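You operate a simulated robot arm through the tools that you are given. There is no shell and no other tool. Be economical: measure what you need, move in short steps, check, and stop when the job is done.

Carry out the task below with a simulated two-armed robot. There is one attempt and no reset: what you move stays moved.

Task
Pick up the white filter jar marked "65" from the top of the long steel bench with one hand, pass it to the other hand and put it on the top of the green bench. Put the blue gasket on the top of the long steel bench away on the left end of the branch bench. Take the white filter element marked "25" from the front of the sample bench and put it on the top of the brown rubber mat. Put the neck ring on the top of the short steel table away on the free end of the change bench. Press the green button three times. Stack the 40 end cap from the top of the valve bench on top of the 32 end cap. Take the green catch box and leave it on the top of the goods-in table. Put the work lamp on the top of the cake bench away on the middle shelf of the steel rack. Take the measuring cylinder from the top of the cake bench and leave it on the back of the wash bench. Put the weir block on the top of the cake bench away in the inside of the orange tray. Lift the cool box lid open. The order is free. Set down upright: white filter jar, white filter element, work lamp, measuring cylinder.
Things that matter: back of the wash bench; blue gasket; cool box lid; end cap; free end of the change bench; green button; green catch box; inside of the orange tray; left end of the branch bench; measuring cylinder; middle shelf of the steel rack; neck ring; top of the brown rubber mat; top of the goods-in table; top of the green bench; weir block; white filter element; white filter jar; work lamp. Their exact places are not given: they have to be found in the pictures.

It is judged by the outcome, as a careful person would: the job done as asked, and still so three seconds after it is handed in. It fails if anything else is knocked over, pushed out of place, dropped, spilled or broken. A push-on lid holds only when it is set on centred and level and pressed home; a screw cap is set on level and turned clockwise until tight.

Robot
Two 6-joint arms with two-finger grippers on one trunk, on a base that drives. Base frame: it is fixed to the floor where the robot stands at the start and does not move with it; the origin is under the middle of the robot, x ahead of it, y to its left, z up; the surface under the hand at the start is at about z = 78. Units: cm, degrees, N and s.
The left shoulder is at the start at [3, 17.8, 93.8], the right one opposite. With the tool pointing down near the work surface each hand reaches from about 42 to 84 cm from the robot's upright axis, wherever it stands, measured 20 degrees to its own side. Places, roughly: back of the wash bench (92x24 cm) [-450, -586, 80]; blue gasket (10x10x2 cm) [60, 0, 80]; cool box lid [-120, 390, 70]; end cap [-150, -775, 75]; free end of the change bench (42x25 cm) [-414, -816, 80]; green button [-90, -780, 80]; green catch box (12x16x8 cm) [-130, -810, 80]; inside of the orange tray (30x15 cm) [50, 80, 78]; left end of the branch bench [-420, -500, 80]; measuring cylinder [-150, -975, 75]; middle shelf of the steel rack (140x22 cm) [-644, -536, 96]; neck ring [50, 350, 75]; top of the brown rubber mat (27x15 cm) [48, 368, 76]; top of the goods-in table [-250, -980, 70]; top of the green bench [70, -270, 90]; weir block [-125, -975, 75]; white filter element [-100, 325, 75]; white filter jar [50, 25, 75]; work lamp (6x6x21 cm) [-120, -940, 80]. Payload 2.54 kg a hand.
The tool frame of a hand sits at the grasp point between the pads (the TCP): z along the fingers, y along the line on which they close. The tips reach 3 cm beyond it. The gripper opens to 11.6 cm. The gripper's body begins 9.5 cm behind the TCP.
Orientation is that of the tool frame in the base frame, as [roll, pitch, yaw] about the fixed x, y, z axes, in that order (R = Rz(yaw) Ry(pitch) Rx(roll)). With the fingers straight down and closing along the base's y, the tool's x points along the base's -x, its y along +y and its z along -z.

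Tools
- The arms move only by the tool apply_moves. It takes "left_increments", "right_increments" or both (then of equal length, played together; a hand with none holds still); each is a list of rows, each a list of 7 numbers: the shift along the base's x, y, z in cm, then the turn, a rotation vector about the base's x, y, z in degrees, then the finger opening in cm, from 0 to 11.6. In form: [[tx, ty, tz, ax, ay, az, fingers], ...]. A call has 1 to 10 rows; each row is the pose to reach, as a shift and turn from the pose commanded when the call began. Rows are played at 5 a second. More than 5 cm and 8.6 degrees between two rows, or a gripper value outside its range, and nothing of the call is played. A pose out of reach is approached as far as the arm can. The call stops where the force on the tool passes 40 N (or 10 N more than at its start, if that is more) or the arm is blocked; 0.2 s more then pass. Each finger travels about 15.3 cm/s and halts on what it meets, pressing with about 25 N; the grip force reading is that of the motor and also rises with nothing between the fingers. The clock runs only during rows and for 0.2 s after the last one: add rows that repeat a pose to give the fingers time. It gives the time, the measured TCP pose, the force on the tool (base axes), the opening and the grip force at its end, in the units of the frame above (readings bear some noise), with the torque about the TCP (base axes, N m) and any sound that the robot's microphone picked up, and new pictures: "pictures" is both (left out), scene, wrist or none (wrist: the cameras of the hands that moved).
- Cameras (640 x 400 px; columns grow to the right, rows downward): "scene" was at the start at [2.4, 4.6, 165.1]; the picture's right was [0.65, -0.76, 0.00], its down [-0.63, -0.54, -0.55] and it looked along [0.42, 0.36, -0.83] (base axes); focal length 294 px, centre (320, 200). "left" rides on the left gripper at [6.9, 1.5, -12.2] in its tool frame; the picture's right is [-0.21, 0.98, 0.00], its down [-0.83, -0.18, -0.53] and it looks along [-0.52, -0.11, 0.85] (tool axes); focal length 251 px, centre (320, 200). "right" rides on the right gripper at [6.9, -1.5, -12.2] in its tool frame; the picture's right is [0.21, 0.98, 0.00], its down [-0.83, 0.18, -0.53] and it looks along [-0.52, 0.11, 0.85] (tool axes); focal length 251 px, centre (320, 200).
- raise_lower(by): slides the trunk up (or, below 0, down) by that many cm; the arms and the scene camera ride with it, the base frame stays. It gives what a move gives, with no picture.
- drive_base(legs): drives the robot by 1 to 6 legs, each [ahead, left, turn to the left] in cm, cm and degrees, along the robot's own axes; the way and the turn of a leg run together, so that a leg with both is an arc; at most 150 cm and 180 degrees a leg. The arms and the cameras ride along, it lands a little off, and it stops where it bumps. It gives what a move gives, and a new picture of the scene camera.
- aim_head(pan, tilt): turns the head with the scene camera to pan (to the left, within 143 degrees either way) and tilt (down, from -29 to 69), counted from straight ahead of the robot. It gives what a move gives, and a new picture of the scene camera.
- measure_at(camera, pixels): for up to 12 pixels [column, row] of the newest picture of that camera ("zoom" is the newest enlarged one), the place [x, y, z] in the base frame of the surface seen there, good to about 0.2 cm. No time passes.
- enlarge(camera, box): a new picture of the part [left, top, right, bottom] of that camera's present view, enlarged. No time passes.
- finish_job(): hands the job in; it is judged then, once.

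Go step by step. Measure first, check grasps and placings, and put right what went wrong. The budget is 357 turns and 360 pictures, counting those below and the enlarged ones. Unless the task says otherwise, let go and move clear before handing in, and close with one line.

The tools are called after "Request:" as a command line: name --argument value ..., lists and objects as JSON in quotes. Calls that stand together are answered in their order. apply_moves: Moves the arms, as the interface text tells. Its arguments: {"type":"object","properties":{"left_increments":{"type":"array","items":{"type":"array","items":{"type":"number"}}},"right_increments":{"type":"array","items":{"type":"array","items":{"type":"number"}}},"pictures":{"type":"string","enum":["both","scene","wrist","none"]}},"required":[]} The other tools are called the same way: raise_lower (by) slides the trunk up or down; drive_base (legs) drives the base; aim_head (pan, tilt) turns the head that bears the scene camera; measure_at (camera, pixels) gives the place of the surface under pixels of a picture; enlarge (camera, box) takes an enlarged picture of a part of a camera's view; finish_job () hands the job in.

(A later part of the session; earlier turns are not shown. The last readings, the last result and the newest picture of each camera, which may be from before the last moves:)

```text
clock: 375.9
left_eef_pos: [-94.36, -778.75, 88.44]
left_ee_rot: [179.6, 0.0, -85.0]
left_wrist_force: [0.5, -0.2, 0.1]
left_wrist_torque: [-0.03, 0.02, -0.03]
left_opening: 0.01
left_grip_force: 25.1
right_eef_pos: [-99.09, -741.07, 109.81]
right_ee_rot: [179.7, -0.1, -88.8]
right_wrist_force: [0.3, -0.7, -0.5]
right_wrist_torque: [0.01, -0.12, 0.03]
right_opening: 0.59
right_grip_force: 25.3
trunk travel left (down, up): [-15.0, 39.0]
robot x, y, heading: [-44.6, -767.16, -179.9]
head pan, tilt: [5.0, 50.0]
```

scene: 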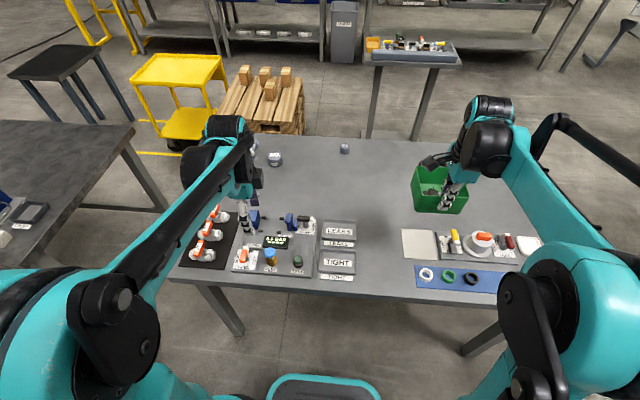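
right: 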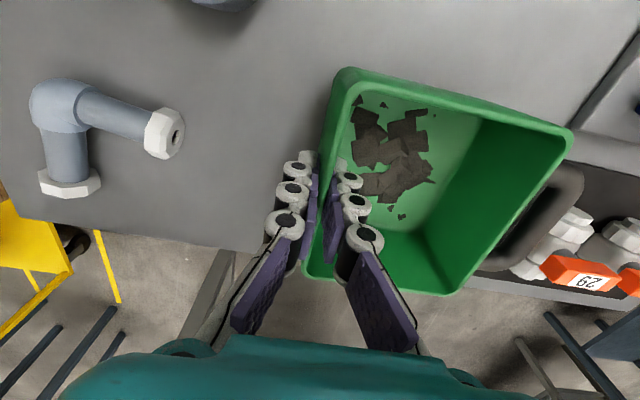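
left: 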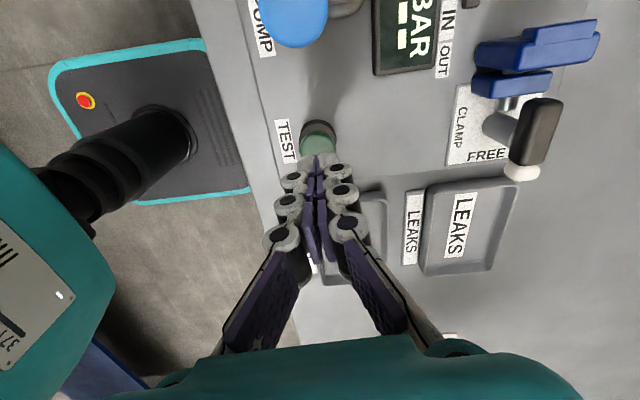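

Request:
apply_moves --left_increments '[[0, 0, -1.5, 0, 0, 0, 0], [0, 0, -2.4, 0, 0, 0, 0], [0, 0, -2.9, 0, 0, 0, 0], [0, 0, -3.4, 0, 0, 0, 0], [0, 0, -3.4, 0, 0, 0, 0]]' --pictures "none"

```text
clock: 377.1
left_eef_pos: [-94.13, -779.1, 84.9]
left_ee_rot: [179.6, 0.0, -85.0]
left_wrist_force: [-0.3, 0.5, 2.7]
left_wrist_torque: [0.05, 0.0, 0.02]
left_opening: 0.0
left_grip_force: 28.2
right_eef_pos: [-99.05, -740.99, 109.75]
right_ee_rot: [179.7, -0.1, -88.7]
right_wrist_force: [0.4, -0.2, -2.3]
right_wrist_torque: [-0.03, -0.08, 0.01]
right_opening: 0.59
right_grip_force: 25.1
trunk travel left (down, up): [-15.0, 39.0]
robot x, y, heading: [-44.79, -767.05, -180.0]
head pan, tilt: [5.0, 50.0]
heard: click
```

Click heard – first press. Release and press again.

Request:
apply_moves --left_increments '[[0, 0, 1.5, 0, 0, 0, 0], [0, 0, 3, 0, 0, 0, 0], [0, 0, 3, 0, 0, 0, 0]]' --pictures "none"

Request:
apply_moves --left_increments '[[0, 0, -1.5, 0, 0, 0, 0], [0, 0, -2.4, 0, 0, 0, 0], [0, 0, -3, 0, 0, 0, 0], [0, 0, -3, 0, 0, 0, 0]]' --pictures "none"

```text
clock: 377.9
left_eef_pos: [-94.16, -779.1, 88.05]
left_ee_rot: [179.6, 0.0, -84.9]
left_wrist_force: [0.6, 0.2, 0.7]
left_wrist_torque: [-0.01, -0.01, -0.04]
left_opening: 0.01
left_grip_force: 28.4
right_eef_pos: [-99.25, -740.99, 109.75]
right_ee_rot: [179.7, -0.1, -88.8]
right_wrist_force: [0.6, -0.9, -1.8]
right_wrist_torque: [0.0, -0.11, -0.02]
right_opening: 0.61
right_grip_force: 25.3
trunk travel left (down, up): [-15.0, 39.0]
robot x, y, heading: [-44.89, -767.19, -180.0]
head pan, tilt: [5.0, 50.0]
```

```text
clock: 378.9
left_eef_pos: [-94.15, -779.11, 84.83]
left_ee_rot: [179.6, 0.0, -85.0]
left_wrist_force: [0.1, 0.8, 2.5]
left_wrist_torque: [0.03, -0.03, -0.01]
left_opening: 0.0
left_grip_force: 28.5
right_eef_pos: [-99.16, -741.09, 109.76]
right_ee_rot: [179.7, 0.0, -88.9]
right_wrist_force: [0.1, -0.4, -1.6]
right_wrist_torque: [0.01, -0.1, 0.01]
right_opening: 0.6
right_grip_force: 25.6
trunk travel left (down, up): [-15.0, 39.0]
robot x, y, heading: [-44.54, -766.93, -179.7]
head pan, tilt: [5.0, 50.0]
heard: click
```

Request:
apply_moves --left_increments '[[0, 0, 1.5, 0, 0, 0, 0], [0, 0, 3, 0, 0, 0, 0], [0, 0, 3, 0, 0, 0, 0]]' --pictures "none"

Request:
apply_moves --left_increments '[[0, 0, -1.5, 0, 0, 0, 0], [0, 0, -2.4, 0, 0, 0, 0], [0, 0, -3, 0, 0, 0, 0], [0, 0, -3, 0, 0, 0, 0]]' --pictures "none"

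```text
clock: 379.7
left_eef_pos: [-94.1, -778.8, 87.8]
left_ee_rot: [179.6, 0.0, -85.0]
left_wrist_force: [0.1, 0.7, 0.0]
left_wrist_torque: [0.0, 0.0, 0.02]
left_opening: 0.0
left_grip_force: 28.3
right_eef_pos: [-99.03, -741.18, 109.72]
right_ee_rot: [179.7, -0.1, -88.8]
right_wrist_force: [-0.2, -0.8, -2.3]
right_wrist_torque: [0.0, -0.1, 0.01]
right_opening: 0.61
right_grip_force: 25.6
trunk travel left (down, up): [-15.0, 39.0]
robot x, y, heading: [-44.7, -767.03, -180.0]
head pan, tilt: [5.0, 50.0]
```

```text
clock: 380.7
left_eef_pos: [-94.11, -778.98, 84.94]
left_ee_rot: [179.6, 0.0, -85.0]
left_wrist_force: [-0.3, 1.3, 2.6]
left_wrist_torque: [0.04, 0.01, -0.02]
left_opening: 0.6
left_grip_force: 28.7
right_eef_pos: [-99.21, -741.01, 109.77]
right_ee_rot: [179.7, -0.1, -88.8]
right_wrist_force: [0.5, -0.4, -0.6]
right_wrist_torque: [-0.05, -0.11, -0.03]
right_opening: 0.6
right_grip_force: 25.2
trunk travel left (down, up): [-15.0, 39.0]
robot x, y, heading: [-44.91, -767.03, -180.0]
head pan, tilt: [5.0, 50.0]
heard: click
```

Three clicks heard. Raise the left hand and turn it (closing sideways) for the lamp, then strafe to the cake bench.

Request:
apply_moves --left_increments '[[0, 0, 4.5, 0, 0, 0, 0], [0, 0, 9, 0, 0, 0, 2], [0.5, 0, 13.5, 0, 0, 8.5, 4], [1, 0, 18, 0, 0, 17, 6], [1.5, 0, 22.5, 0, 0, 25.5, 8], [2, 0, 26, 0, 0, 34, 8], [2, 0, 28, 0, 0, 42.5, 8], [2, 0, 30, 0, 0, 51, 8], [2, 0, 30, 0, 0, 59.5, 8], [2, 0, 30, 0, 0, 68, 8]]' --pictures "none"

Request:
apply_moves --left_increments '[[0, 0, 0, 0, 0, 8.5, 8], [0, 0, 0, 0, 0, 17, 8], [0, 0, 0, 0, 0, 17, 8]]' --pictures "none"

Request:
drive_base --legs '[[0, 80, 0], [0, 76, 0]]'

Request:
aim_head --pan 10 --tilt 45

```text
clock: 382.9
left_eef_pos: [-92.18, -779.01, 114.93]
left_ee_rot: [179.6, 0.0, -16.9]
left_wrist_force: [1.5, 0.0, 0.8]
left_wrist_torque: [0.03, -0.01, 0.03]
left_opening: 8.02
left_grip_force: 0.0
right_eef_pos: [-99.09, -740.98, 109.79]
right_ee_rot: [179.8, -0.1, -88.8]
right_wrist_force: [0.0, -0.5, -1.6]
right_wrist_torque: [0.0, -0.1, 0.03]
right_opening: 0.61
right_grip_force: 25.1
trunk travel left (down, up): [-15.0, 39.0]
robot x, y, heading: [-44.85, -766.16, -180.0]
head pan, tilt: [5.0, 50.0]
```

```text
clock: 383.7
left_eef_pos: [-92.12, -778.81, 114.91]
left_ee_rot: [179.6, 0.0, 0.1]
left_wrist_force: [-0.3, 0.9, -0.1]
left_wrist_torque: [0.03, -0.02, 0.02]
left_opening: 8.02
left_grip_force: 0.1
right_eef_pos: [-99.17, -740.96, 109.76]
right_ee_rot: [179.7, -0.1, -88.8]
right_wrist_force: [-1.0, 0.2, -1.4]
right_wrist_torque: [0.0, -0.12, 0.0]
right_opening: 0.59
right_grip_force: 25.3
trunk travel left (down, up): [-15.0, 39.0]
robot x, y, heading: [-44.44, -767.09, -179.9]
head pan, tilt: [5.0, 50.0]
```

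```text
clock: 391.9
left_eef_pos: [-92.49, -937.86, 114.9]
left_ee_rot: [179.7, 0.0, -0.5]
left_wrist_force: [-0.5, 0.1, -0.2]
left_wrist_torque: [0.01, 0.02, -0.02]
left_opening: 8.01
left_grip_force: 0.0
right_eef_pos: [-99.05, -899.82, 109.82]
right_ee_rot: [179.7, -0.1, -89.5]
right_wrist_force: [0.1, -0.9, -0.8]
right_wrist_torque: [0.02, -0.1, 0.01]
right_opening: 0.61
right_grip_force: 24.3
trunk travel left (down, up): [-15.0, 39.0]
robot x, y, heading: [-44.82, -926.59, 179.7]
head pan, tilt: [5.0, 50.0]
```

scene: 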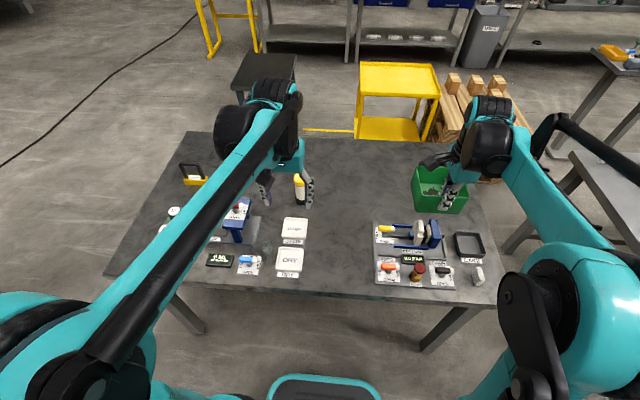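

```text
clock: 392.5
left_eef_pos: [-92.38, -937.77, 114.97]
left_ee_rot: [179.6, 0.0, -0.6]
left_wrist_force: [0.7, 0.0, 0.6]
left_wrist_torque: [0.01, 0.0, -0.03]
left_opening: 7.99
left_grip_force: 0.0
right_eef_pos: [-99.09, -899.7, 109.76]
right_ee_rot: [179.8, -0.1, -89.4]
right_wrist_force: [-0.4, -0.5, -1.5]
right_wrist_torque: [0.0, -0.11, -0.01]
right_opening: 0.58
right_grip_force: 25.0
trunk travel left (down, up): [-15.0, 39.0]
robot x, y, heading: [-44.59, -926.42, 179.4]
head pan, tilt: [10.0, 45.0]
```

scene: 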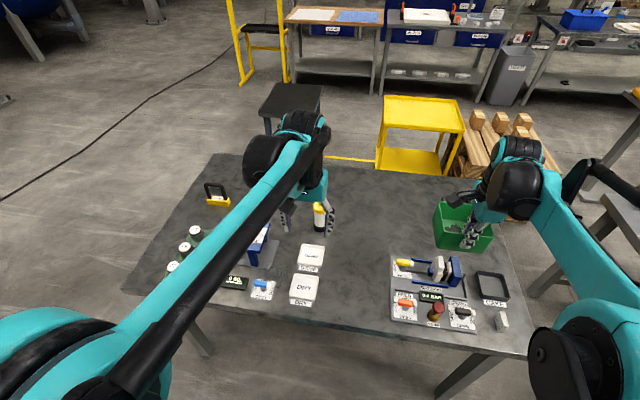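

Request:
enlarge --camera "scene" --box '[270, 170, 370, 260]'

Request:
measure_at --camera "scene" --pixels '[[319, 207], [319, 218], [319, 227], [320, 233], [217, 200], [215, 190], [187, 245], [260, 240], [310, 255], [300, 285]]'

```text
4.44 times, centred on (320, 215) of scene
```

zoom: 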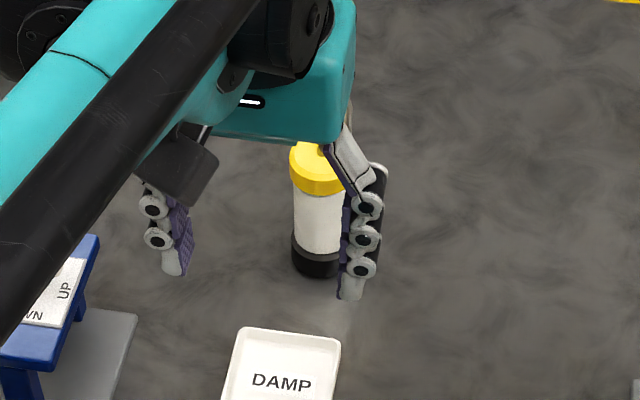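

```text
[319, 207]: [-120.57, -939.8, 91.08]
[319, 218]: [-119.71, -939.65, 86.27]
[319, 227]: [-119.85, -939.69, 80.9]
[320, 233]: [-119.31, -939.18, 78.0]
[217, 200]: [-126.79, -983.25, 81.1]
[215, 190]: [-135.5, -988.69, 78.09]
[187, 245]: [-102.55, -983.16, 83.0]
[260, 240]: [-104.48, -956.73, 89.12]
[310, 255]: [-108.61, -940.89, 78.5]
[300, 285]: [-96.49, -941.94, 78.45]
```

Request:
apply_moves --left_increments '[[-2.5, -0.2, -2.3, 0, 5.7, 0, 8.5], [-5, -0.4, -4.6, 0, 11.4, 0, 8.5], [-7.5, -0.6, -7, 0, 17, 0, 8.5], [-10, -0.8, -9.3, 0, 22.7, 0, 8.5], [-12.5, -1, -11.5, 0, 28.3, 0, 8.5], [-15, -1.3, -14, 0, 34, 0, 8.5], [-17.5, -1.5, -16.3, 0, 39.6, 0, 8.5], [-20, -1.8, -18.5, 0, 45, 0, 8.5]]' --pictures "wrist"

```text
clock: 394.3
left_eef_pos: [-112.92, -939.47, 96.72]
left_ee_rot: [179.1, 45.1, -0.8]
left_wrist_force: [0.3, 0.4, -0.7]
left_wrist_torque: [0.01, 0.01, -0.04]
left_opening: 8.49
left_grip_force: 0.1
right_eef_pos: [-99.19, -899.71, 109.62]
right_ee_rot: [179.7, -0.1, -89.2]
right_wrist_force: [-0.2, -0.4, -1.7]
right_wrist_torque: [0.0, -0.14, -0.06]
right_opening: 0.6
right_grip_force: 24.7
trunk travel left (down, up): [-15.0, 39.0]
robot x, y, heading: [-44.53, -926.43, 179.5]
head pan, tilt: [10.0, 45.0]
```

left: 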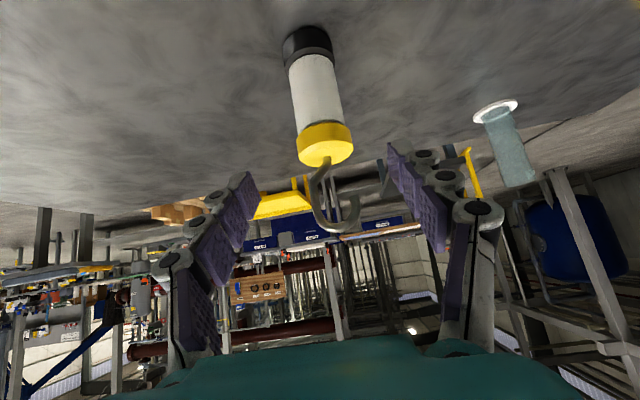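

Request:
measure_at --camera "left" --pixels '[[316, 95], [290, 80], [337, 80], [325, 145], [307, 50], [325, 162], [300, 145], [352, 140], [350, 215], [320, 205], [500, 130]]'

```text
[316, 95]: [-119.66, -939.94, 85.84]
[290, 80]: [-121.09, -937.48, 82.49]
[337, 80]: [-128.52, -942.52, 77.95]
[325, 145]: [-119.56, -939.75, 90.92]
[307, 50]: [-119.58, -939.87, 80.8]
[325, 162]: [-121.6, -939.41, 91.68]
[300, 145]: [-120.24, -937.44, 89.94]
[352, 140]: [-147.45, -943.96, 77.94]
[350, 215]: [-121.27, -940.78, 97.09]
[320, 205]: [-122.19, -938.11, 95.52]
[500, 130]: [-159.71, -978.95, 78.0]
```

Request:
apply_moves --left_increments '[[-3, -0.2, -3.4, 0, 0, 0, 8.5], [-6, -0.3, -7, 0, 0, 0, 8.5], [-9.4, -0.3, -10.5, 0, 0, 0, 8.5], [-9.4, -0.3, -10.5, 0, 0, 0, 6], [-9.4, -0.3, -10.5, 0, 0, 0, 3], [-9.4, -0.3, -10.5, 0, 0, 0, 3], [-9.4, -0.3, -8.5, 0, 0, 0, 3]]' --pictures "wrist"

```text
clock: 395.9
left_eef_pos: [-121.83, -939.58, 88.11]
left_ee_rot: [179.0, 45.0, -0.8]
left_wrist_force: [0.5, -0.5, -2.1]
left_wrist_torque: [-0.02, 0.01, 0.0]
left_opening: 4.62
left_grip_force: 24.6
right_eef_pos: [-99.06, -899.72, 109.79]
right_ee_rot: [179.8, -0.1, -89.3]
right_wrist_force: [0.2, 0.0, -1.8]
right_wrist_torque: [0.03, -0.1, 0.01]
right_opening: 0.61
right_grip_force: 24.9
trunk travel left (down, up): [-15.0, 39.0]
robot x, y, heading: [-44.93, -925.98, 179.8]
head pan, tilt: [10.0, 45.0]
```

left: 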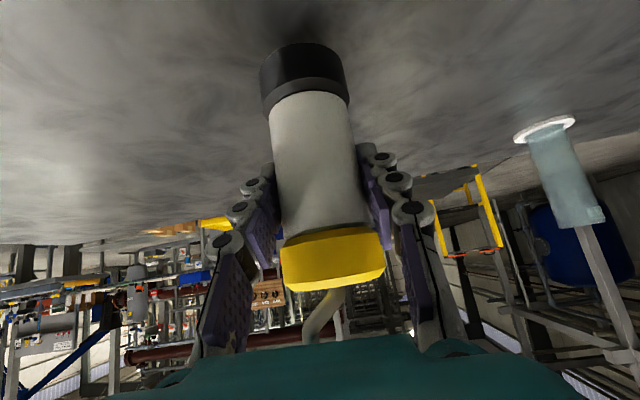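

The lamp is held upright. Raise it, then drive around the south of the cake bench to the goods-in table.

Request:
apply_moves --left_increments '[[0, 0, 4.5, 0, 0, 0, 3], [0, 0, 9, 0, 0, 0, 3], [0, 0, 13.5, 0, 0, 0, 3], [2, 0, 18, 0, 0, 0, 3], [5, 0, 21.5, 0, 0, 0, 3], [9, 0, 24, 0, 0, 0, 3], [13, 0, 25, 0, 0, 0, 3]]' --pictures "none"

Request:
drive_base --legs '[[0, 63, 0], [0, 63, 0], [0, 0, -90]]'

Request:
aim_head --pan 50 --tilt 30

```text
clock: 397.5
left_eef_pos: [-108.69, -940.07, 112.93]
left_ee_rot: [179.0, 45.2, -0.9]
left_wrist_force: [0.1, 0.5, -2.3]
left_wrist_torque: [0.01, 0.0, 0.02]
left_opening: 4.64
left_grip_force: 24.6
right_eef_pos: [-98.95, -899.63, 109.79]
right_ee_rot: [179.7, -0.1, -89.3]
right_wrist_force: [1.3, -0.2, -1.8]
right_wrist_torque: [0.0, -0.09, 0.01]
right_opening: 0.6
right_grip_force: 25.1
trunk travel left (down, up): [-15.0, 39.0]
robot x, y, heading: [-44.88, -925.99, 179.6]
head pan, tilt: [10.0, 45.0]
```

```text
clock: 407.9
left_eef_pos: [-60.96, -987.3, 112.83]
left_ee_rot: [179.0, 45.0, -88.9]
left_wrist_force: [-0.8, 0.0, -2.4]
left_wrist_torque: [-0.04, 0.02, -0.01]
left_opening: 4.66
left_grip_force: 24.3
right_eef_pos: [-20.34, -995.78, 109.64]
right_ee_rot: [179.7, -0.1, -177.5]
right_wrist_force: [0.6, -0.7, -2.2]
right_wrist_torque: [-0.1, -0.02, 0.0]
right_opening: 0.61
right_grip_force: 24.9
trunk travel left (down, up): [-15.0, 39.0]
robot x, y, heading: [-45.07, -1050.73, 91.3]
head pan, tilt: [10.0, 45.0]
```

scene: 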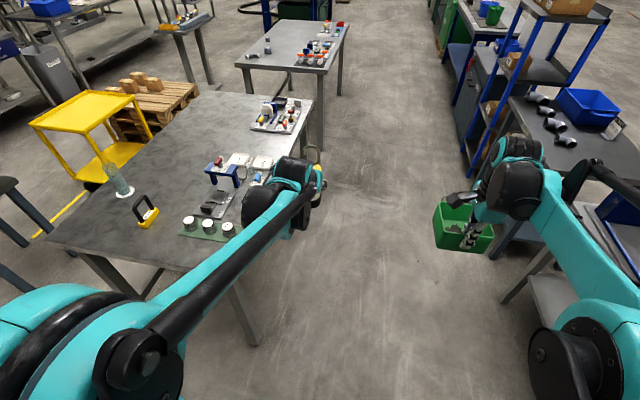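

```text
clock: 408.9
left_eef_pos: [-61.08, -987.27, 112.71]
left_ee_rot: [179.1, 45.0, -88.9]
left_wrist_force: [-0.3, -0.1, -1.2]
left_wrist_torque: [0.0, -0.04, 0.01]
left_opening: 4.61
left_grip_force: 25.2
right_eef_pos: [-20.19, -995.81, 109.71]
right_ee_rot: [179.7, -0.2, -177.4]
right_wrist_force: [0.0, 0.4, -1.4]
right_wrist_torque: [-0.12, -0.01, 0.0]
right_opening: 0.59
right_grip_force: 25.0
trunk travel left (down, up): [-15.0, 39.0]
robot x, y, heading: [-44.76, -1050.6, 91.4]
head pan, tilt: [50.0, 30.0]
```

scene: 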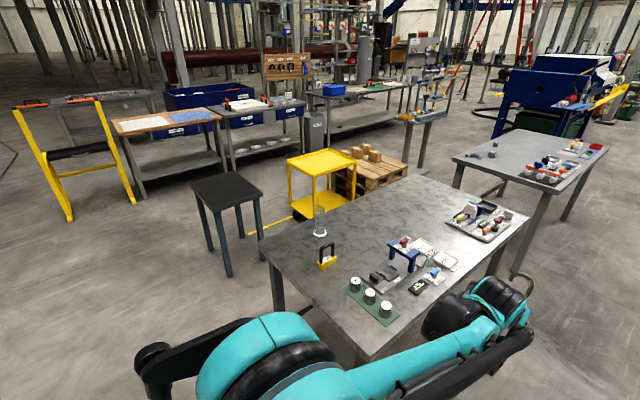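

Request:
measure_at --camera "scene" --pixels '[[320, 235], [320, 212], [327, 267], [328, 250], [263, 255], [370, 355], [227, 188], [195, 190], [262, 185], [215, 178], [225, 270], [245, 235]]'

Request:
enlarge --camera "scene" --box '[250, 190, 420, 330]'

```text
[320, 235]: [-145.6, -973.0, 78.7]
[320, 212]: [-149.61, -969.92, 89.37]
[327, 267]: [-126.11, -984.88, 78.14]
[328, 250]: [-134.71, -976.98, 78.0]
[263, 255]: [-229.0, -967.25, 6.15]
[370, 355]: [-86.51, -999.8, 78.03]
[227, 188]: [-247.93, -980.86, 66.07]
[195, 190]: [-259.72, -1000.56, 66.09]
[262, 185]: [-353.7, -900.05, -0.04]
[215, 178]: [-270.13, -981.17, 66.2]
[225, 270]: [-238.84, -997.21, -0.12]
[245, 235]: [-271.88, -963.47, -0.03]
```

```text
2.86 times, centred on (335, 260) of scene
```

zoom: 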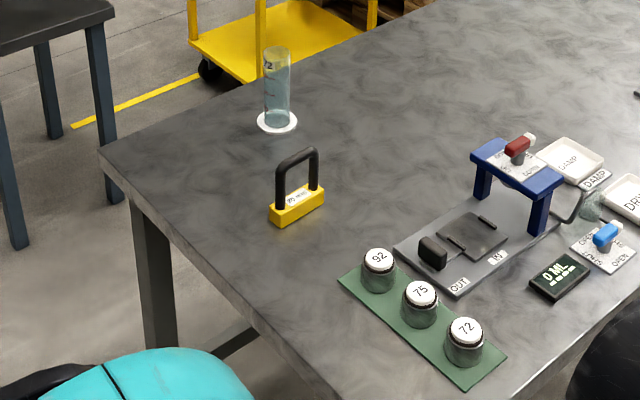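

Request:
drive_base --legs '[[0, 115, -0.7], [3, 112, -0.7]]'

Request:
aim_head --pan -10 --tilt 50

```text
clock: 420.2
left_eef_pos: [-285.59, -982.19, 112.81]
left_ee_rot: [179.1, 45.0, -92.3]
left_wrist_force: [-0.5, -0.2, -2.9]
left_wrist_torque: [-0.01, -0.02, -0.01]
left_opening: 4.6
left_grip_force: 25.2
right_eef_pos: [-245.6, -993.28, 109.82]
right_ee_rot: [179.6, -0.1, 179.0]
right_wrist_force: [0.0, -0.8, -2.2]
right_wrist_torque: [-0.1, 0.0, -0.02]
right_opening: 0.59
right_grip_force: 25.4
trunk travel left (down, up): [-15.0, 39.0]
robot x, y, heading: [-273.61, -1046.68, 88.2]
head pan, tilt: [50.0, 30.0]
```

scene: 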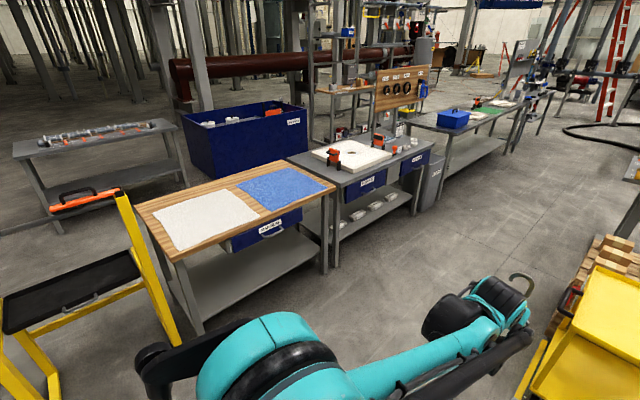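

```text
clock: 421.5
left_eef_pos: [-285.62, -982.36, 112.68]
left_ee_rot: [179.1, 45.0, -92.5]
left_wrist_force: [-0.5, -0.4, -3.2]
left_wrist_torque: [-0.02, 0.0, 0.0]
left_opening: 4.62
left_grip_force: 24.7
right_eef_pos: [-245.53, -993.36, 109.56]
right_ee_rot: [179.6, 0.0, 179.1]
right_wrist_force: [0.6, 0.0, -0.8]
right_wrist_torque: [-0.1, -0.04, 0.02]
right_opening: 0.59
right_grip_force: 25.3
trunk travel left (down, up): [-15.0, 39.0]
robot x, y, heading: [-273.56, -1047.06, 87.7]
head pan, tilt: [-10.0, 50.0]
```

scene: 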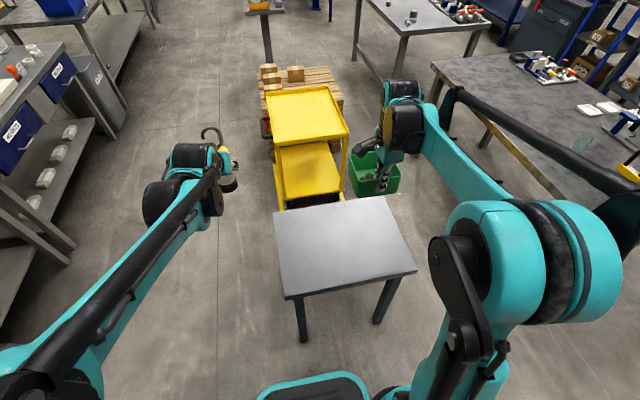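

Request:
measure_at --camera "scene" --pixels '[[278, 214], [382, 200], [412, 268], [293, 293], [345, 245]]'

Request:
apply_moves --right_increments '[[-2, 2.8, -2, 0, 0, 0, 0.2], [-4, 5.7, -4, 0, 0, 0, 0.2], [-4, 5.7, -8.9, 0, 0, 0, 0.2], [-4, 5.7, -13.8, 0, 0, 0, 0.2], [-4, 5.7, -18.7, 0, 0, 0, 0.2], [-4, 5.7, -23.6, 0, 0, 0, 0.2], [-4, 5.7, -28.5, 0, 0, 0, 0.2], [-4, 5.7, -32, 0, 0, 0, 0.2], [-4, 5.7, -35, 0, 0, 0, 0.2]]' --pictures "both"

```text
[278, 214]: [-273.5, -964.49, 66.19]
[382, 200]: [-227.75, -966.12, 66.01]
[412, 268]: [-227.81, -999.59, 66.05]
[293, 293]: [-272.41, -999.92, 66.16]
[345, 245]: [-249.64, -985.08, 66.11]
```

```text
clock: 423.5
left_eef_pos: [-285.53, -982.31, 112.7]
left_ee_rot: [179.1, 45.0, -92.4]
left_wrist_force: [-0.1, 0.4, -1.7]
left_wrist_torque: [0.0, -0.02, 0.0]
left_opening: 4.58
left_grip_force: 24.6
right_eef_pos: [-249.33, -987.99, 74.35]
right_ee_rot: [179.8, -0.1, 179.1]
right_wrist_force: [0.6, -0.2, -2.5]
right_wrist_torque: [-0.11, -0.02, 0.0]
right_opening: 0.59
right_grip_force: 25.2
trunk travel left (down, up): [-15.0, 39.0]
robot x, y, heading: [-273.49, -1046.47, 88.0]
head pan, tilt: [-10.0, 50.0]
```

scene: 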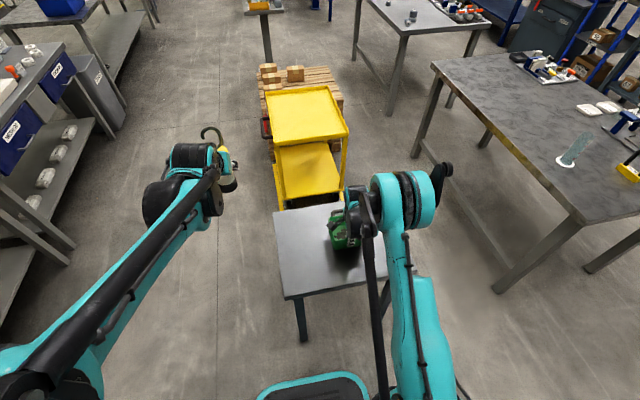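
right: 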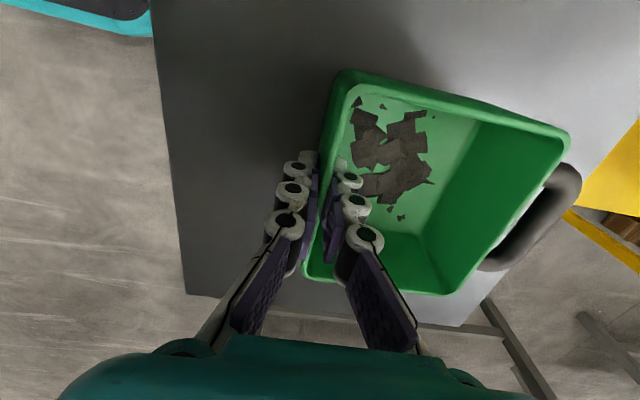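

Request:
apply_moves --right_increments '[[0, 0, -1.5, 0, 0, 0, 0.2], [0, 0, -2.3, 0, 0, 0, 0.2], [0, 0, -2.7, 0, 0, 0, 0.2], [0, 0, -3, 0, 0, 0, 0.2]]' --pictures "none"

```text
clock: 424.5
left_eef_pos: [-285.64, -982.44, 112.88]
left_ee_rot: [179.1, 45.1, -92.3]
left_wrist_force: [-0.1, -0.7, -2.5]
left_wrist_torque: [-0.03, 0.03, 0.02]
left_opening: 4.62
left_grip_force: 25.7
right_eef_pos: [-249.47, -987.81, 71.81]
right_ee_rot: [179.6, 0.0, 179.1]
right_wrist_force: [1.8, 3.9, 21.5]
right_wrist_torque: [0.04, 0.21, -0.03]
right_opening: 0.59
right_grip_force: 24.9
trunk travel left (down, up): [-15.0, 39.0]
robot x, y, heading: [-273.67, -1046.99, 87.8]
head pan, tilt: [-10.0, 50.0]
```

Request:
apply_moves --right_increments '[[0, 0, 0.2, 0, 0, 0, 2], [0, 0, 0.2, 0, 0, 0, 4], [0, 0, 0.2, 0, 0, 0, 4], [0, 0, 5, 0, 0, 0, 4], [0, 0, 9.8, 0, 0, 0, 4], [0, 0, 14.6, 0, 0, 0, 4], [0, 0, 19.4, 0, 0, 0, 4], [0, 0, 24.2, 0, 0, 0, 4], [0, 0, 29, 0, 0, 0, 4], [0, -4, 32, 0, 0, 0, 4]]' --pictures "scene"

```text
clock: 426.7
left_eef_pos: [-285.52, -982.62, 112.89]
left_ee_rot: [179.1, 45.2, -92.4]
left_wrist_force: [0.1, -0.6, -2.1]
left_wrist_torque: [0.03, -0.02, -0.01]
left_opening: 4.62
left_grip_force: 25.1
right_eef_pos: [-249.86, -991.95, 104.33]
right_ee_rot: [179.6, 0.0, 179.1]
right_wrist_force: [-0.5, -1.0, 1.0]
right_wrist_torque: [0.07, -0.02, 0.02]
right_opening: 4.02
right_grip_force: 0.1
trunk travel left (down, up): [-15.0, 39.0]
robot x, y, heading: [-273.12, -1046.7, 88.1]
head pan, tilt: [-10.0, 50.0]
```

scene: 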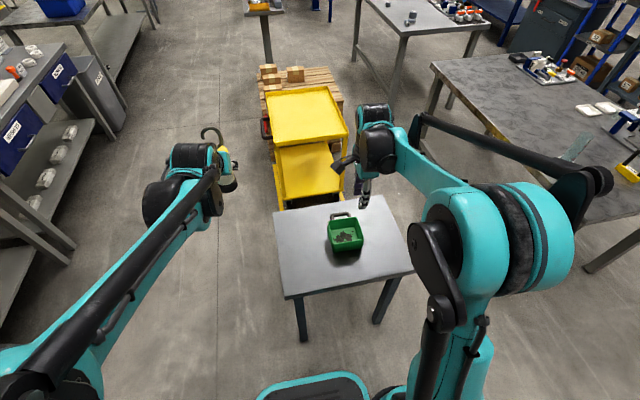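

The catch box is on the goods-in table. Next, strafe right to reach the measuring cylinder with the right hand.

Request:
drive_base --legs '[[2, -104, 2]]'

Request:
aim_head --pan -15 --tilt 45

```text
clock: 432.1
left_eef_pos: [-182.43, -983.56, 112.82]
left_ee_rot: [179.0, 45.0, -92.0]
left_wrist_force: [-0.3, -0.2, -1.7]
left_wrist_torque: [-0.01, 0.04, 0.0]
left_opening: 4.62
left_grip_force: 24.8
right_eef_pos: [-146.44, -992.84, 103.98]
right_ee_rot: [179.7, 0.0, 179.5]
right_wrist_force: [0.5, -0.4, -0.6]
right_wrist_torque: [-0.02, 0.0, 0.02]
right_opening: 4.02
right_grip_force: 0.1
trunk travel left (down, up): [-15.0, 39.0]
robot x, y, heading: [-170.38, -1048.03, 88.3]
head pan, tilt: [-10.0, 50.0]
```

scene: 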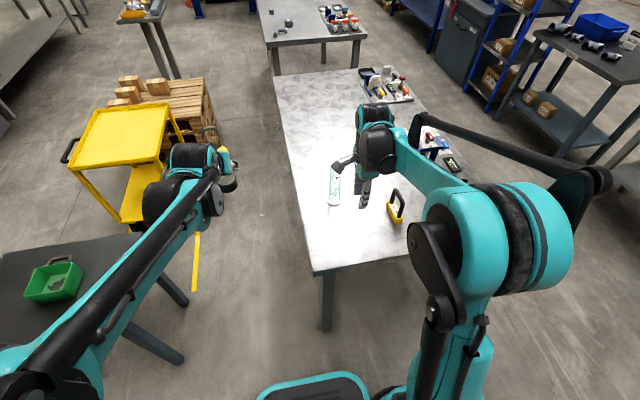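

```text
clock: 432.7
left_eef_pos: [-182.39, -983.59, 112.88]
left_ee_rot: [179.0, 44.9, -91.9]
left_wrist_force: [0.3, 0.1, -1.2]
left_wrist_torque: [-0.02, 0.02, 0.04]
left_opening: 4.63
left_grip_force: 25.0
right_eef_pos: [-146.57, -992.72, 104.04]
right_ee_rot: [179.7, -0.1, 179.5]
right_wrist_force: [-0.5, -0.1, -0.5]
right_wrist_torque: [0.0, 0.0, 0.02]
right_opening: 3.99
right_grip_force: 0.1
trunk travel left (down, up): [-15.0, 39.0]
robot x, y, heading: [-169.73, -1047.95, 88.3]
head pan, tilt: [-15.0, 45.0]
```

scene: 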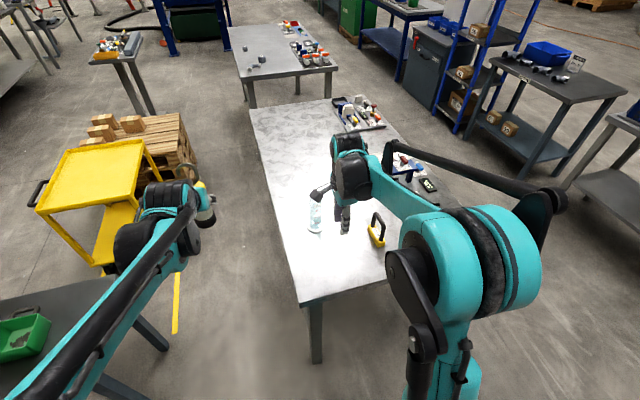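

Request:
enlarge --camera "scene" --box '[290, 170, 350, 245]'

Request:
apply_moves --right_increments '[[0, 0, 1, 0, 0, 0, 8], [0, 0, 1, 0, 0, 0, 8]]' --pictures "wrist"

```text
5.33 times, centred on (320, 208) of scene
```

zoom: 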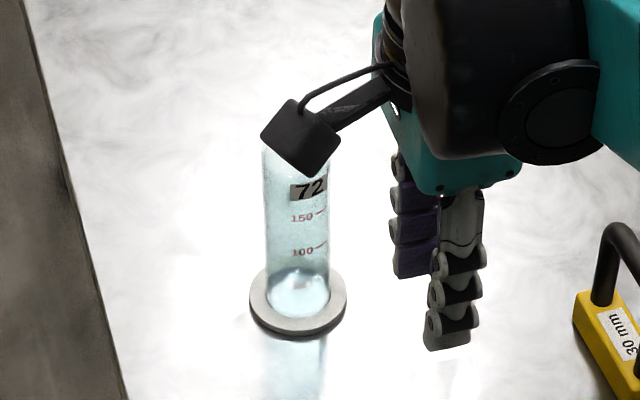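

```text
clock: 433.3
left_eef_pos: [-182.36, -983.58, 112.76]
left_ee_rot: [179.1, 45.0, -91.8]
left_wrist_force: [0.0, 0.0, -2.6]
left_wrist_torque: [0.01, 0.02, 0.03]
left_opening: 4.6
left_grip_force: 24.7
right_eef_pos: [-146.5, -992.76, 105.1]
right_ee_rot: [179.7, -0.1, 179.5]
right_wrist_force: [0.3, 0.1, -0.4]
right_wrist_torque: [0.02, 0.01, -0.02]
right_opening: 8.01
right_grip_force: 0.1
trunk travel left (down, up): [-15.0, 39.0]
robot x, y, heading: [-169.98, -1047.96, 88.3]
head pan, tilt: [-15.0, 45.0]
```

right: 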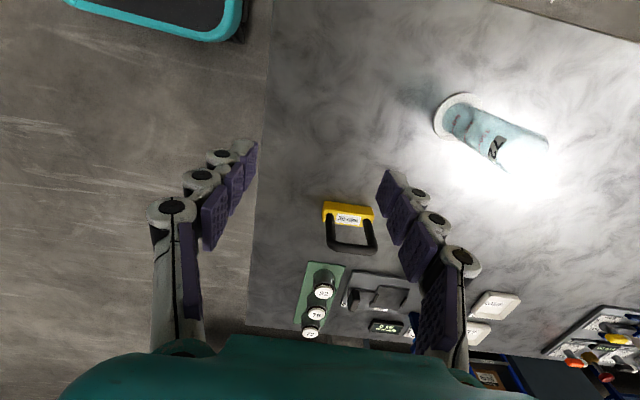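

Request:
measure_at --camera "right" --pixels '[[440, 118], [460, 98], [445, 105], [465, 120], [520, 155], [540, 140], [510, 170], [455, 140], [345, 210], [325, 210], [372, 215], [350, 250]]'

Request:
enlarge --camera "right" --box '[410, 70, 570, 200]'

```text
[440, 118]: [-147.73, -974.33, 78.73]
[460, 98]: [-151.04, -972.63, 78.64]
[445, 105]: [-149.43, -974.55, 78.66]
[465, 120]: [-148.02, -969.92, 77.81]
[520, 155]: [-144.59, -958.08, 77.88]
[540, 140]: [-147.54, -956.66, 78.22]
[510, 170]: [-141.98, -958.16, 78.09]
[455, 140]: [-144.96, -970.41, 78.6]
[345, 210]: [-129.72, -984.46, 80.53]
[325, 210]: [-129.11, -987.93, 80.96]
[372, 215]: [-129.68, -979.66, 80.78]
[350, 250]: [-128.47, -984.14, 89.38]
```

```text
3.08 times, centred on (490, 135) of right
```

zoom: 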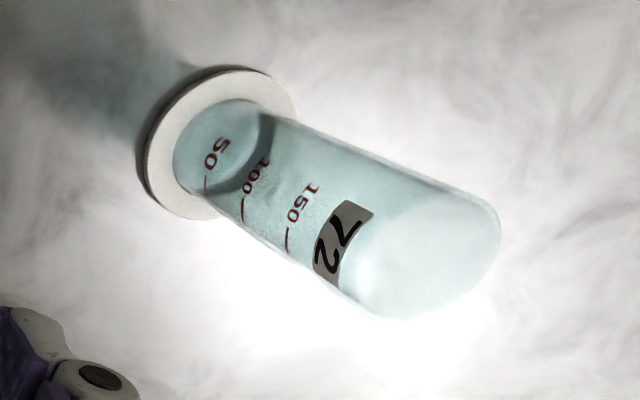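

Cylinder axis ≈(-148.2,-971.1), top z≈92. Move over it and check.

Request:
apply_moves --right_increments '[[-0.3, 4.4, 0, 0, 0, 0, 8], [-0.7, 8.8, 0, 0, 0, 0, 8], [-1, 13.2, 0, 0, 0, 0, 8], [-1.4, 17.6, 0, 0, 0, 0, 8], [-1.7, 21.7, 0, 0, 0, 0, 8], [-1.7, 21.7, -3, 0, 0, 0, 8]]' --pictures "wrist"

```text
clock: 434.7
left_eef_pos: [-182.4, -983.83, 112.81]
left_ee_rot: [179.1, 45.0, -92.0]
left_wrist_force: [0.1, 0.0, -1.8]
left_wrist_torque: [0.03, -0.03, 0.0]
left_opening: 4.61
left_grip_force: 25.5
right_eef_pos: [-148.38, -971.4, 101.93]
right_ee_rot: [179.7, -0.1, 179.5]
right_wrist_force: [0.8, -0.2, 0.2]
right_wrist_torque: [0.04, 0.02, 0.0]
right_opening: 7.98
right_grip_force: 0.1
trunk travel left (down, up): [-15.0, 39.0]
robot x, y, heading: [-170.11, -1048.22, 88.3]
head pan, tilt: [-15.0, 45.0]
```

right: 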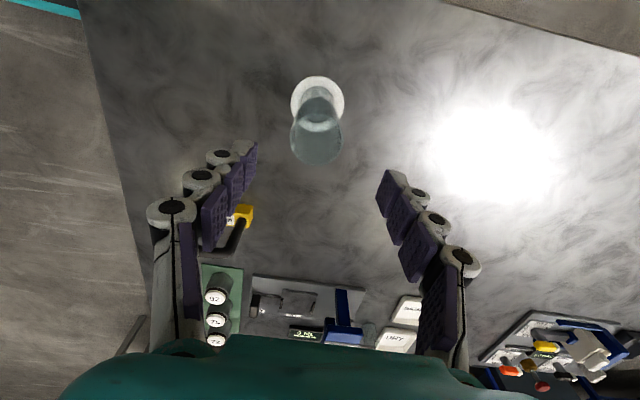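

Request:
apply_moves --right_increments '[[-0.4, -0.2, -4.5, 0, 0, 0, 8], [-0.4, -0.2, -9, 0, 0, 0, 8], [-0.4, -0.2, -13.7, 0, 0, 0, 8], [-0.4, -0.2, -13.7, 0, 0, 0, 5], [-0.4, -0.2, -13.7, 0, 0, 0, 3], [-0.4, -0.2, -13.7, 0, 0, 0, 3], [-0.4, -0.2, -12.2, 0, 0, 0, 3]]' --pictures "wrist"

```text
clock: 436.3
left_eef_pos: [-182.54, -983.68, 112.8]
left_ee_rot: [179.1, 45.0, -91.8]
left_wrist_force: [-0.8, -1.4, -1.9]
left_wrist_torque: [-0.01, 0.02, -0.01]
left_opening: 4.61
left_grip_force: 25.2
right_eef_pos: [-148.29, -971.45, 89.77]
right_ee_rot: [179.7, -0.1, 179.5]
right_wrist_force: [-0.6, 0.3, -1.0]
right_wrist_torque: [0.04, 0.02, 0.02]
right_opening: 4.54
right_grip_force: 24.7
trunk travel left (down, up): [-15.0, 39.0]
robot x, y, heading: [-170.19, -1048.03, 88.3]
head pan, tilt: [-15.0, 45.0]
```

right: 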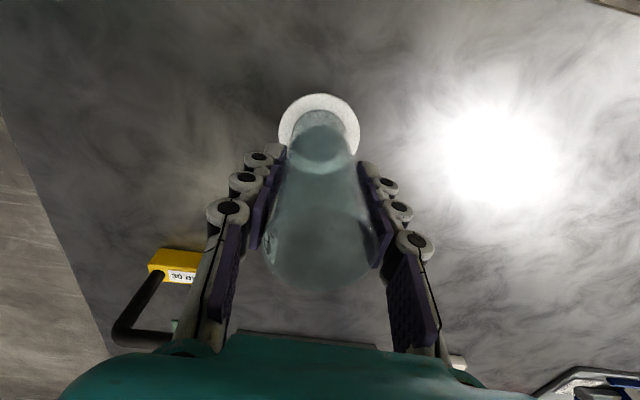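

Cylinder held upright. Lift, pull in, and turn to face west for the drive to the wash bench.

Request:
apply_moves --right_increments '[[0, 0, 4.8, 0, 0, 0, 3], [0, 0, 9.6, 0, 0, 0, 3], [0, 0, 14.4, 0, 0, 0, 3], [0, 0, 19, 0, 0, 0, 3], [0, -4, 22, 0, 0, 0, 3], [0, -8.5, 23, 0, 0, 0, 3], [0, -13, 23, 0, 0, 0, 3], [0, -18, 23, 0, 0, 0, 3]]' --pictures "none"

Request:
drive_base --legs '[[0, 0, 91.7]]'

Request:
aim_head --pan 0 --tilt 20

```text
clock: 438.1
left_eef_pos: [-182.41, -983.84, 113.01]
left_ee_rot: [179.2, 45.1, -91.9]
left_wrist_force: [0.4, -0.6, -2.3]
left_wrist_torque: [-0.01, 0.02, -0.02]
left_opening: 4.61
left_grip_force: 24.8
right_eef_pos: [-148.79, -989.15, 113.12]
right_ee_rot: [179.6, -0.1, 179.4]
right_wrist_force: [-0.6, -0.5, -1.2]
right_wrist_torque: [0.03, 0.03, -0.02]
right_opening: 4.54
right_grip_force: 25.2
trunk travel left (down, up): [-15.0, 39.0]
robot x, y, heading: [-169.96, -1047.82, 88.6]
head pan, tilt: [-15.0, 45.0]
```

```text
clock: 442.4
left_eef_pos: [-233.73, -1062.95, 112.7]
left_ee_rot: [179.2, 45.0, 0.4]
left_wrist_force: [0.0, 0.2, -3.1]
left_wrist_torque: [0.0, -0.01, 0.01]
left_opening: 4.6
left_grip_force: 25.0
right_eef_pos: [-229.67, -1029.22, 113.02]
right_ee_rot: [179.7, -0.1, -88.1]
right_wrist_force: [0.0, 0.3, 0.1]
right_wrist_torque: [0.0, 0.01, -0.01]
right_opening: 4.55
right_grip_force: 24.8
trunk travel left (down, up): [-15.0, 39.0]
robot x, y, heading: [-169.55, -1048.17, -179.5]
head pan, tilt: [-15.0, 45.0]
```

scene: 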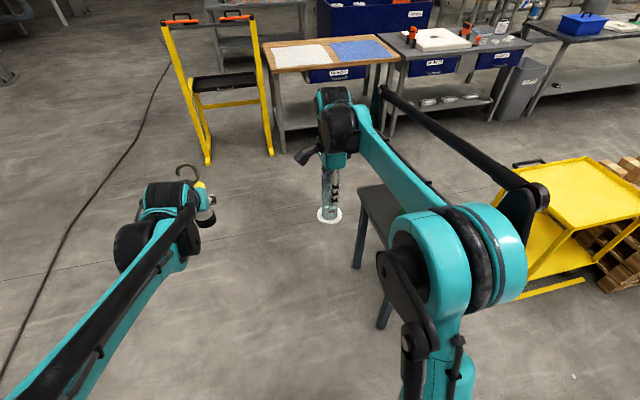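

```text
clock: 443.3
left_eef_pos: [-233.68, -1063.06, 112.8]
left_ee_rot: [179.2, 44.9, 0.3]
left_wrist_force: [-0.1, 0.2, -2.6]
left_wrist_torque: [0.01, 0.02, -0.02]
left_opening: 4.61
left_grip_force: 24.7
right_eef_pos: [-229.64, -1029.3, 112.99]
right_ee_rot: [179.7, -0.1, -88.3]
right_wrist_force: [0.3, -0.1, -1.4]
right_wrist_torque: [-0.02, 0.03, 0.03]
right_opening: 4.53
right_grip_force: 25.6
trunk travel left (down, up): [-15.0, 39.0]
robot x, y, heading: [-169.87, -1047.91, -179.2]
head pan, tilt: [0.0, 20.0]
```

scene: 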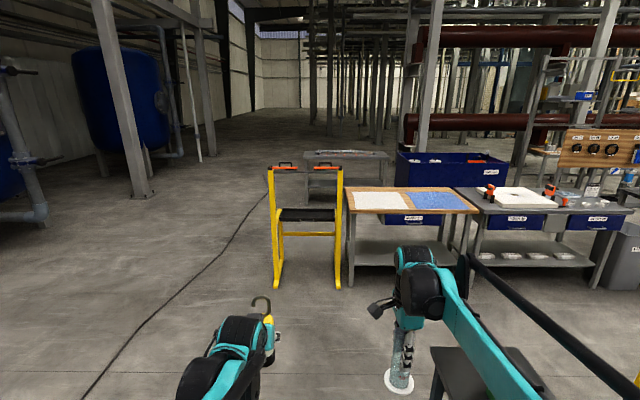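

Request:
measure_at --camera "scene" --pixels '[[338, 285], [275, 285], [348, 285], [352, 210], [300, 162], [385, 158], [335, 180], [305, 200], [130, 350], [505, 180], [395, 190]]'

Request:
aim_head --pan -30 --tilt 12

```text
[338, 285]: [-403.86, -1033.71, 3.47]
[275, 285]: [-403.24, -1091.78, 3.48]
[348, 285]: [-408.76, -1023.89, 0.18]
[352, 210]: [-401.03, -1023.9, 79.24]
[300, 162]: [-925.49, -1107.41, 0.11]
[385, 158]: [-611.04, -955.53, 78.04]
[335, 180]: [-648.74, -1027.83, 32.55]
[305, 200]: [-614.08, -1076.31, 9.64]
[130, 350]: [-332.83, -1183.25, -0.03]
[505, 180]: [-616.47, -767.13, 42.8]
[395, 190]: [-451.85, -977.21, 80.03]
```

```text
clock: 444.3
left_eef_pos: [-233.89, -1063.06, 112.73]
left_ee_rot: [179.0, 44.9, 0.3]
left_wrist_force: [0.0, 0.9, -2.1]
left_wrist_torque: [0.02, -0.01, 0.0]
left_opening: 4.62
left_grip_force: 24.5
right_eef_pos: [-229.74, -1029.25, 112.94]
right_ee_rot: [179.8, 0.0, -88.1]
right_wrist_force: [0.3, -0.3, 0.1]
right_wrist_torque: [-0.02, -0.01, 0.01]
right_opening: 4.54
right_grip_force: 25.1
trunk travel left (down, up): [-15.0, 39.0]
robot x, y, heading: [-170.24, -1048.33, -179.2]
head pan, tilt: [-30.0, 12.0]
```

scene: 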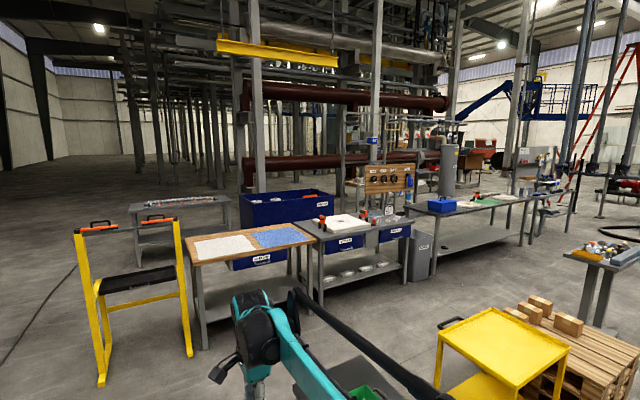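

Request:
measure_at --camera "scene" --pixels '[[240, 210], [250, 215], [332, 193], [290, 188], [250, 198], [365, 150], [345, 185], [440, 165], [480, 155], [470, 190], [130, 215], [300, 245]]'

Request:
enlarge --camera "scene" --box '[220, 80, 560, 290]'

```text
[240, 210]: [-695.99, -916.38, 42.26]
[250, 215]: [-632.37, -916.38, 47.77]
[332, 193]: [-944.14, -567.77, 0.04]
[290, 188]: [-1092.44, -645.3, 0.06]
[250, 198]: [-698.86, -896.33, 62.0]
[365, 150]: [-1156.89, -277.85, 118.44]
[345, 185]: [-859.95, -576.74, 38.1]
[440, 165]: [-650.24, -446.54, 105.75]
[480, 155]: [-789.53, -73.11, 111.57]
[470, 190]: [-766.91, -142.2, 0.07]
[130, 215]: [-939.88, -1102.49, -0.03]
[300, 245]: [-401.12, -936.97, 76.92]
```

```text
1.88 times, centred on (390, 185) of scene
```

zoom: 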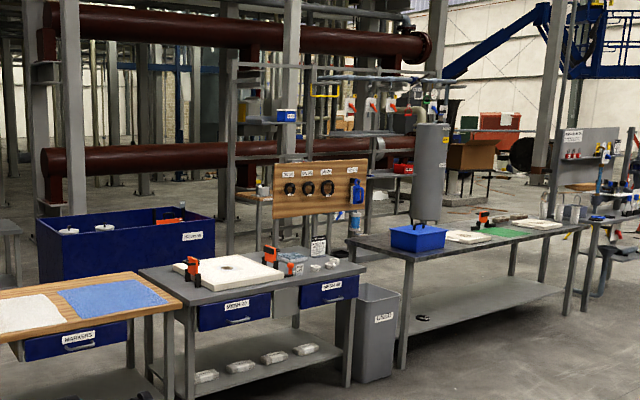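

Request:
aim_head --pan 5 --tilt 20

```text
clock: 445.3
left_eef_pos: [-233.7, -1062.97, 112.75]
left_ee_rot: [179.1, 45.0, 0.3]
left_wrist_force: [0.5, 0.4, -2.5]
left_wrist_torque: [0.02, -0.06, 0.0]
left_opening: 4.64
left_grip_force: 24.5
right_eef_pos: [-229.79, -1029.35, 113.1]
right_ee_rot: [179.7, -0.1, -88.2]
right_wrist_force: [0.2, 0.3, -0.7]
right_wrist_torque: [0.06, -0.04, -0.01]
right_opening: 4.53
right_grip_force: 25.0
trunk travel left (down, up): [-15.0, 39.0]
robot x, y, heading: [-169.97, -1048.23, -179.4]
head pan, tilt: [5.0, 20.0]
```

scene: 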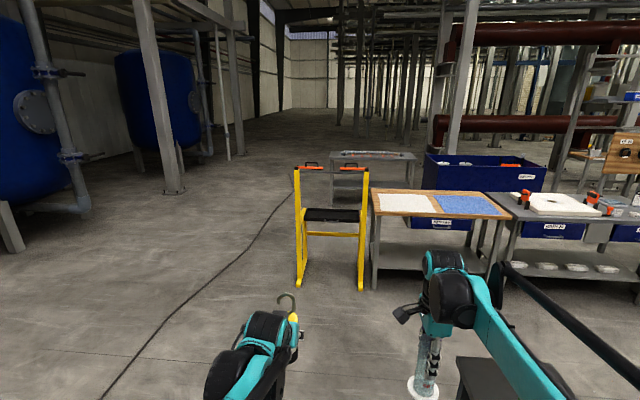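

Request:
measure_at --camera "scene" --pixels '[[215, 275], [255, 235], [285, 200], [292, 180], [300, 285], [360, 287], [312, 250], [355, 235], [332, 190], [415, 170], [425, 195], [170, 312]]'

```text
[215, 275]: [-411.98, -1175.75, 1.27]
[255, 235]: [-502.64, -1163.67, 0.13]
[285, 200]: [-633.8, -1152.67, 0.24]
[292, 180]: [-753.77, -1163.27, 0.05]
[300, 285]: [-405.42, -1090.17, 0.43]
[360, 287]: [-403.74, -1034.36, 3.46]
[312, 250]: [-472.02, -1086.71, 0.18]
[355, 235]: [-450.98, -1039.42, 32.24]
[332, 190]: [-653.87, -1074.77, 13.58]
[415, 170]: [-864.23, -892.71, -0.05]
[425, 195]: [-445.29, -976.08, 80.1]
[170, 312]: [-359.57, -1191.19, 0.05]
```

Clear lane at y≈-1127 between the yellow stand (to y -1092) and the floor cable (y≈-1163). Drive west along it to x≈-535, behind the benches.

Request:
drive_base --legs '[[75, 40, -0.6], [75, 39, 0], [105, 0, 0]]'

```text
clock: 458.8
left_eef_pos: [-486.23, -1138.75, 112.83]
left_ee_rot: [179.1, 45.0, -1.6]
left_wrist_force: [0.6, -0.6, -2.5]
left_wrist_torque: [-0.04, 0.03, 0.02]
left_opening: 4.61
left_grip_force: 25.1
right_eef_pos: [-481.06, -1105.38, 112.92]
right_ee_rot: [179.8, -0.1, -90.2]
right_wrist_force: [-0.5, -0.5, -0.8]
right_wrist_torque: [-0.01, -0.05, 0.01]
right_opening: 4.48
right_grip_force: 25.2
trunk travel left (down, up): [-15.0, 39.0]
robot x, y, heading: [-422.28, -1126.22, 178.8]
head pan, tilt: [5.0, 20.0]
```

scene: 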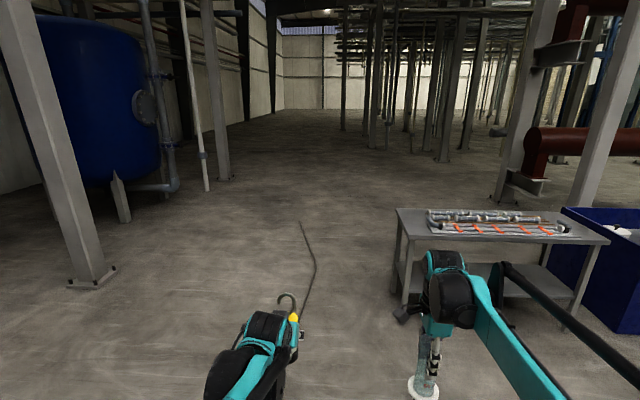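

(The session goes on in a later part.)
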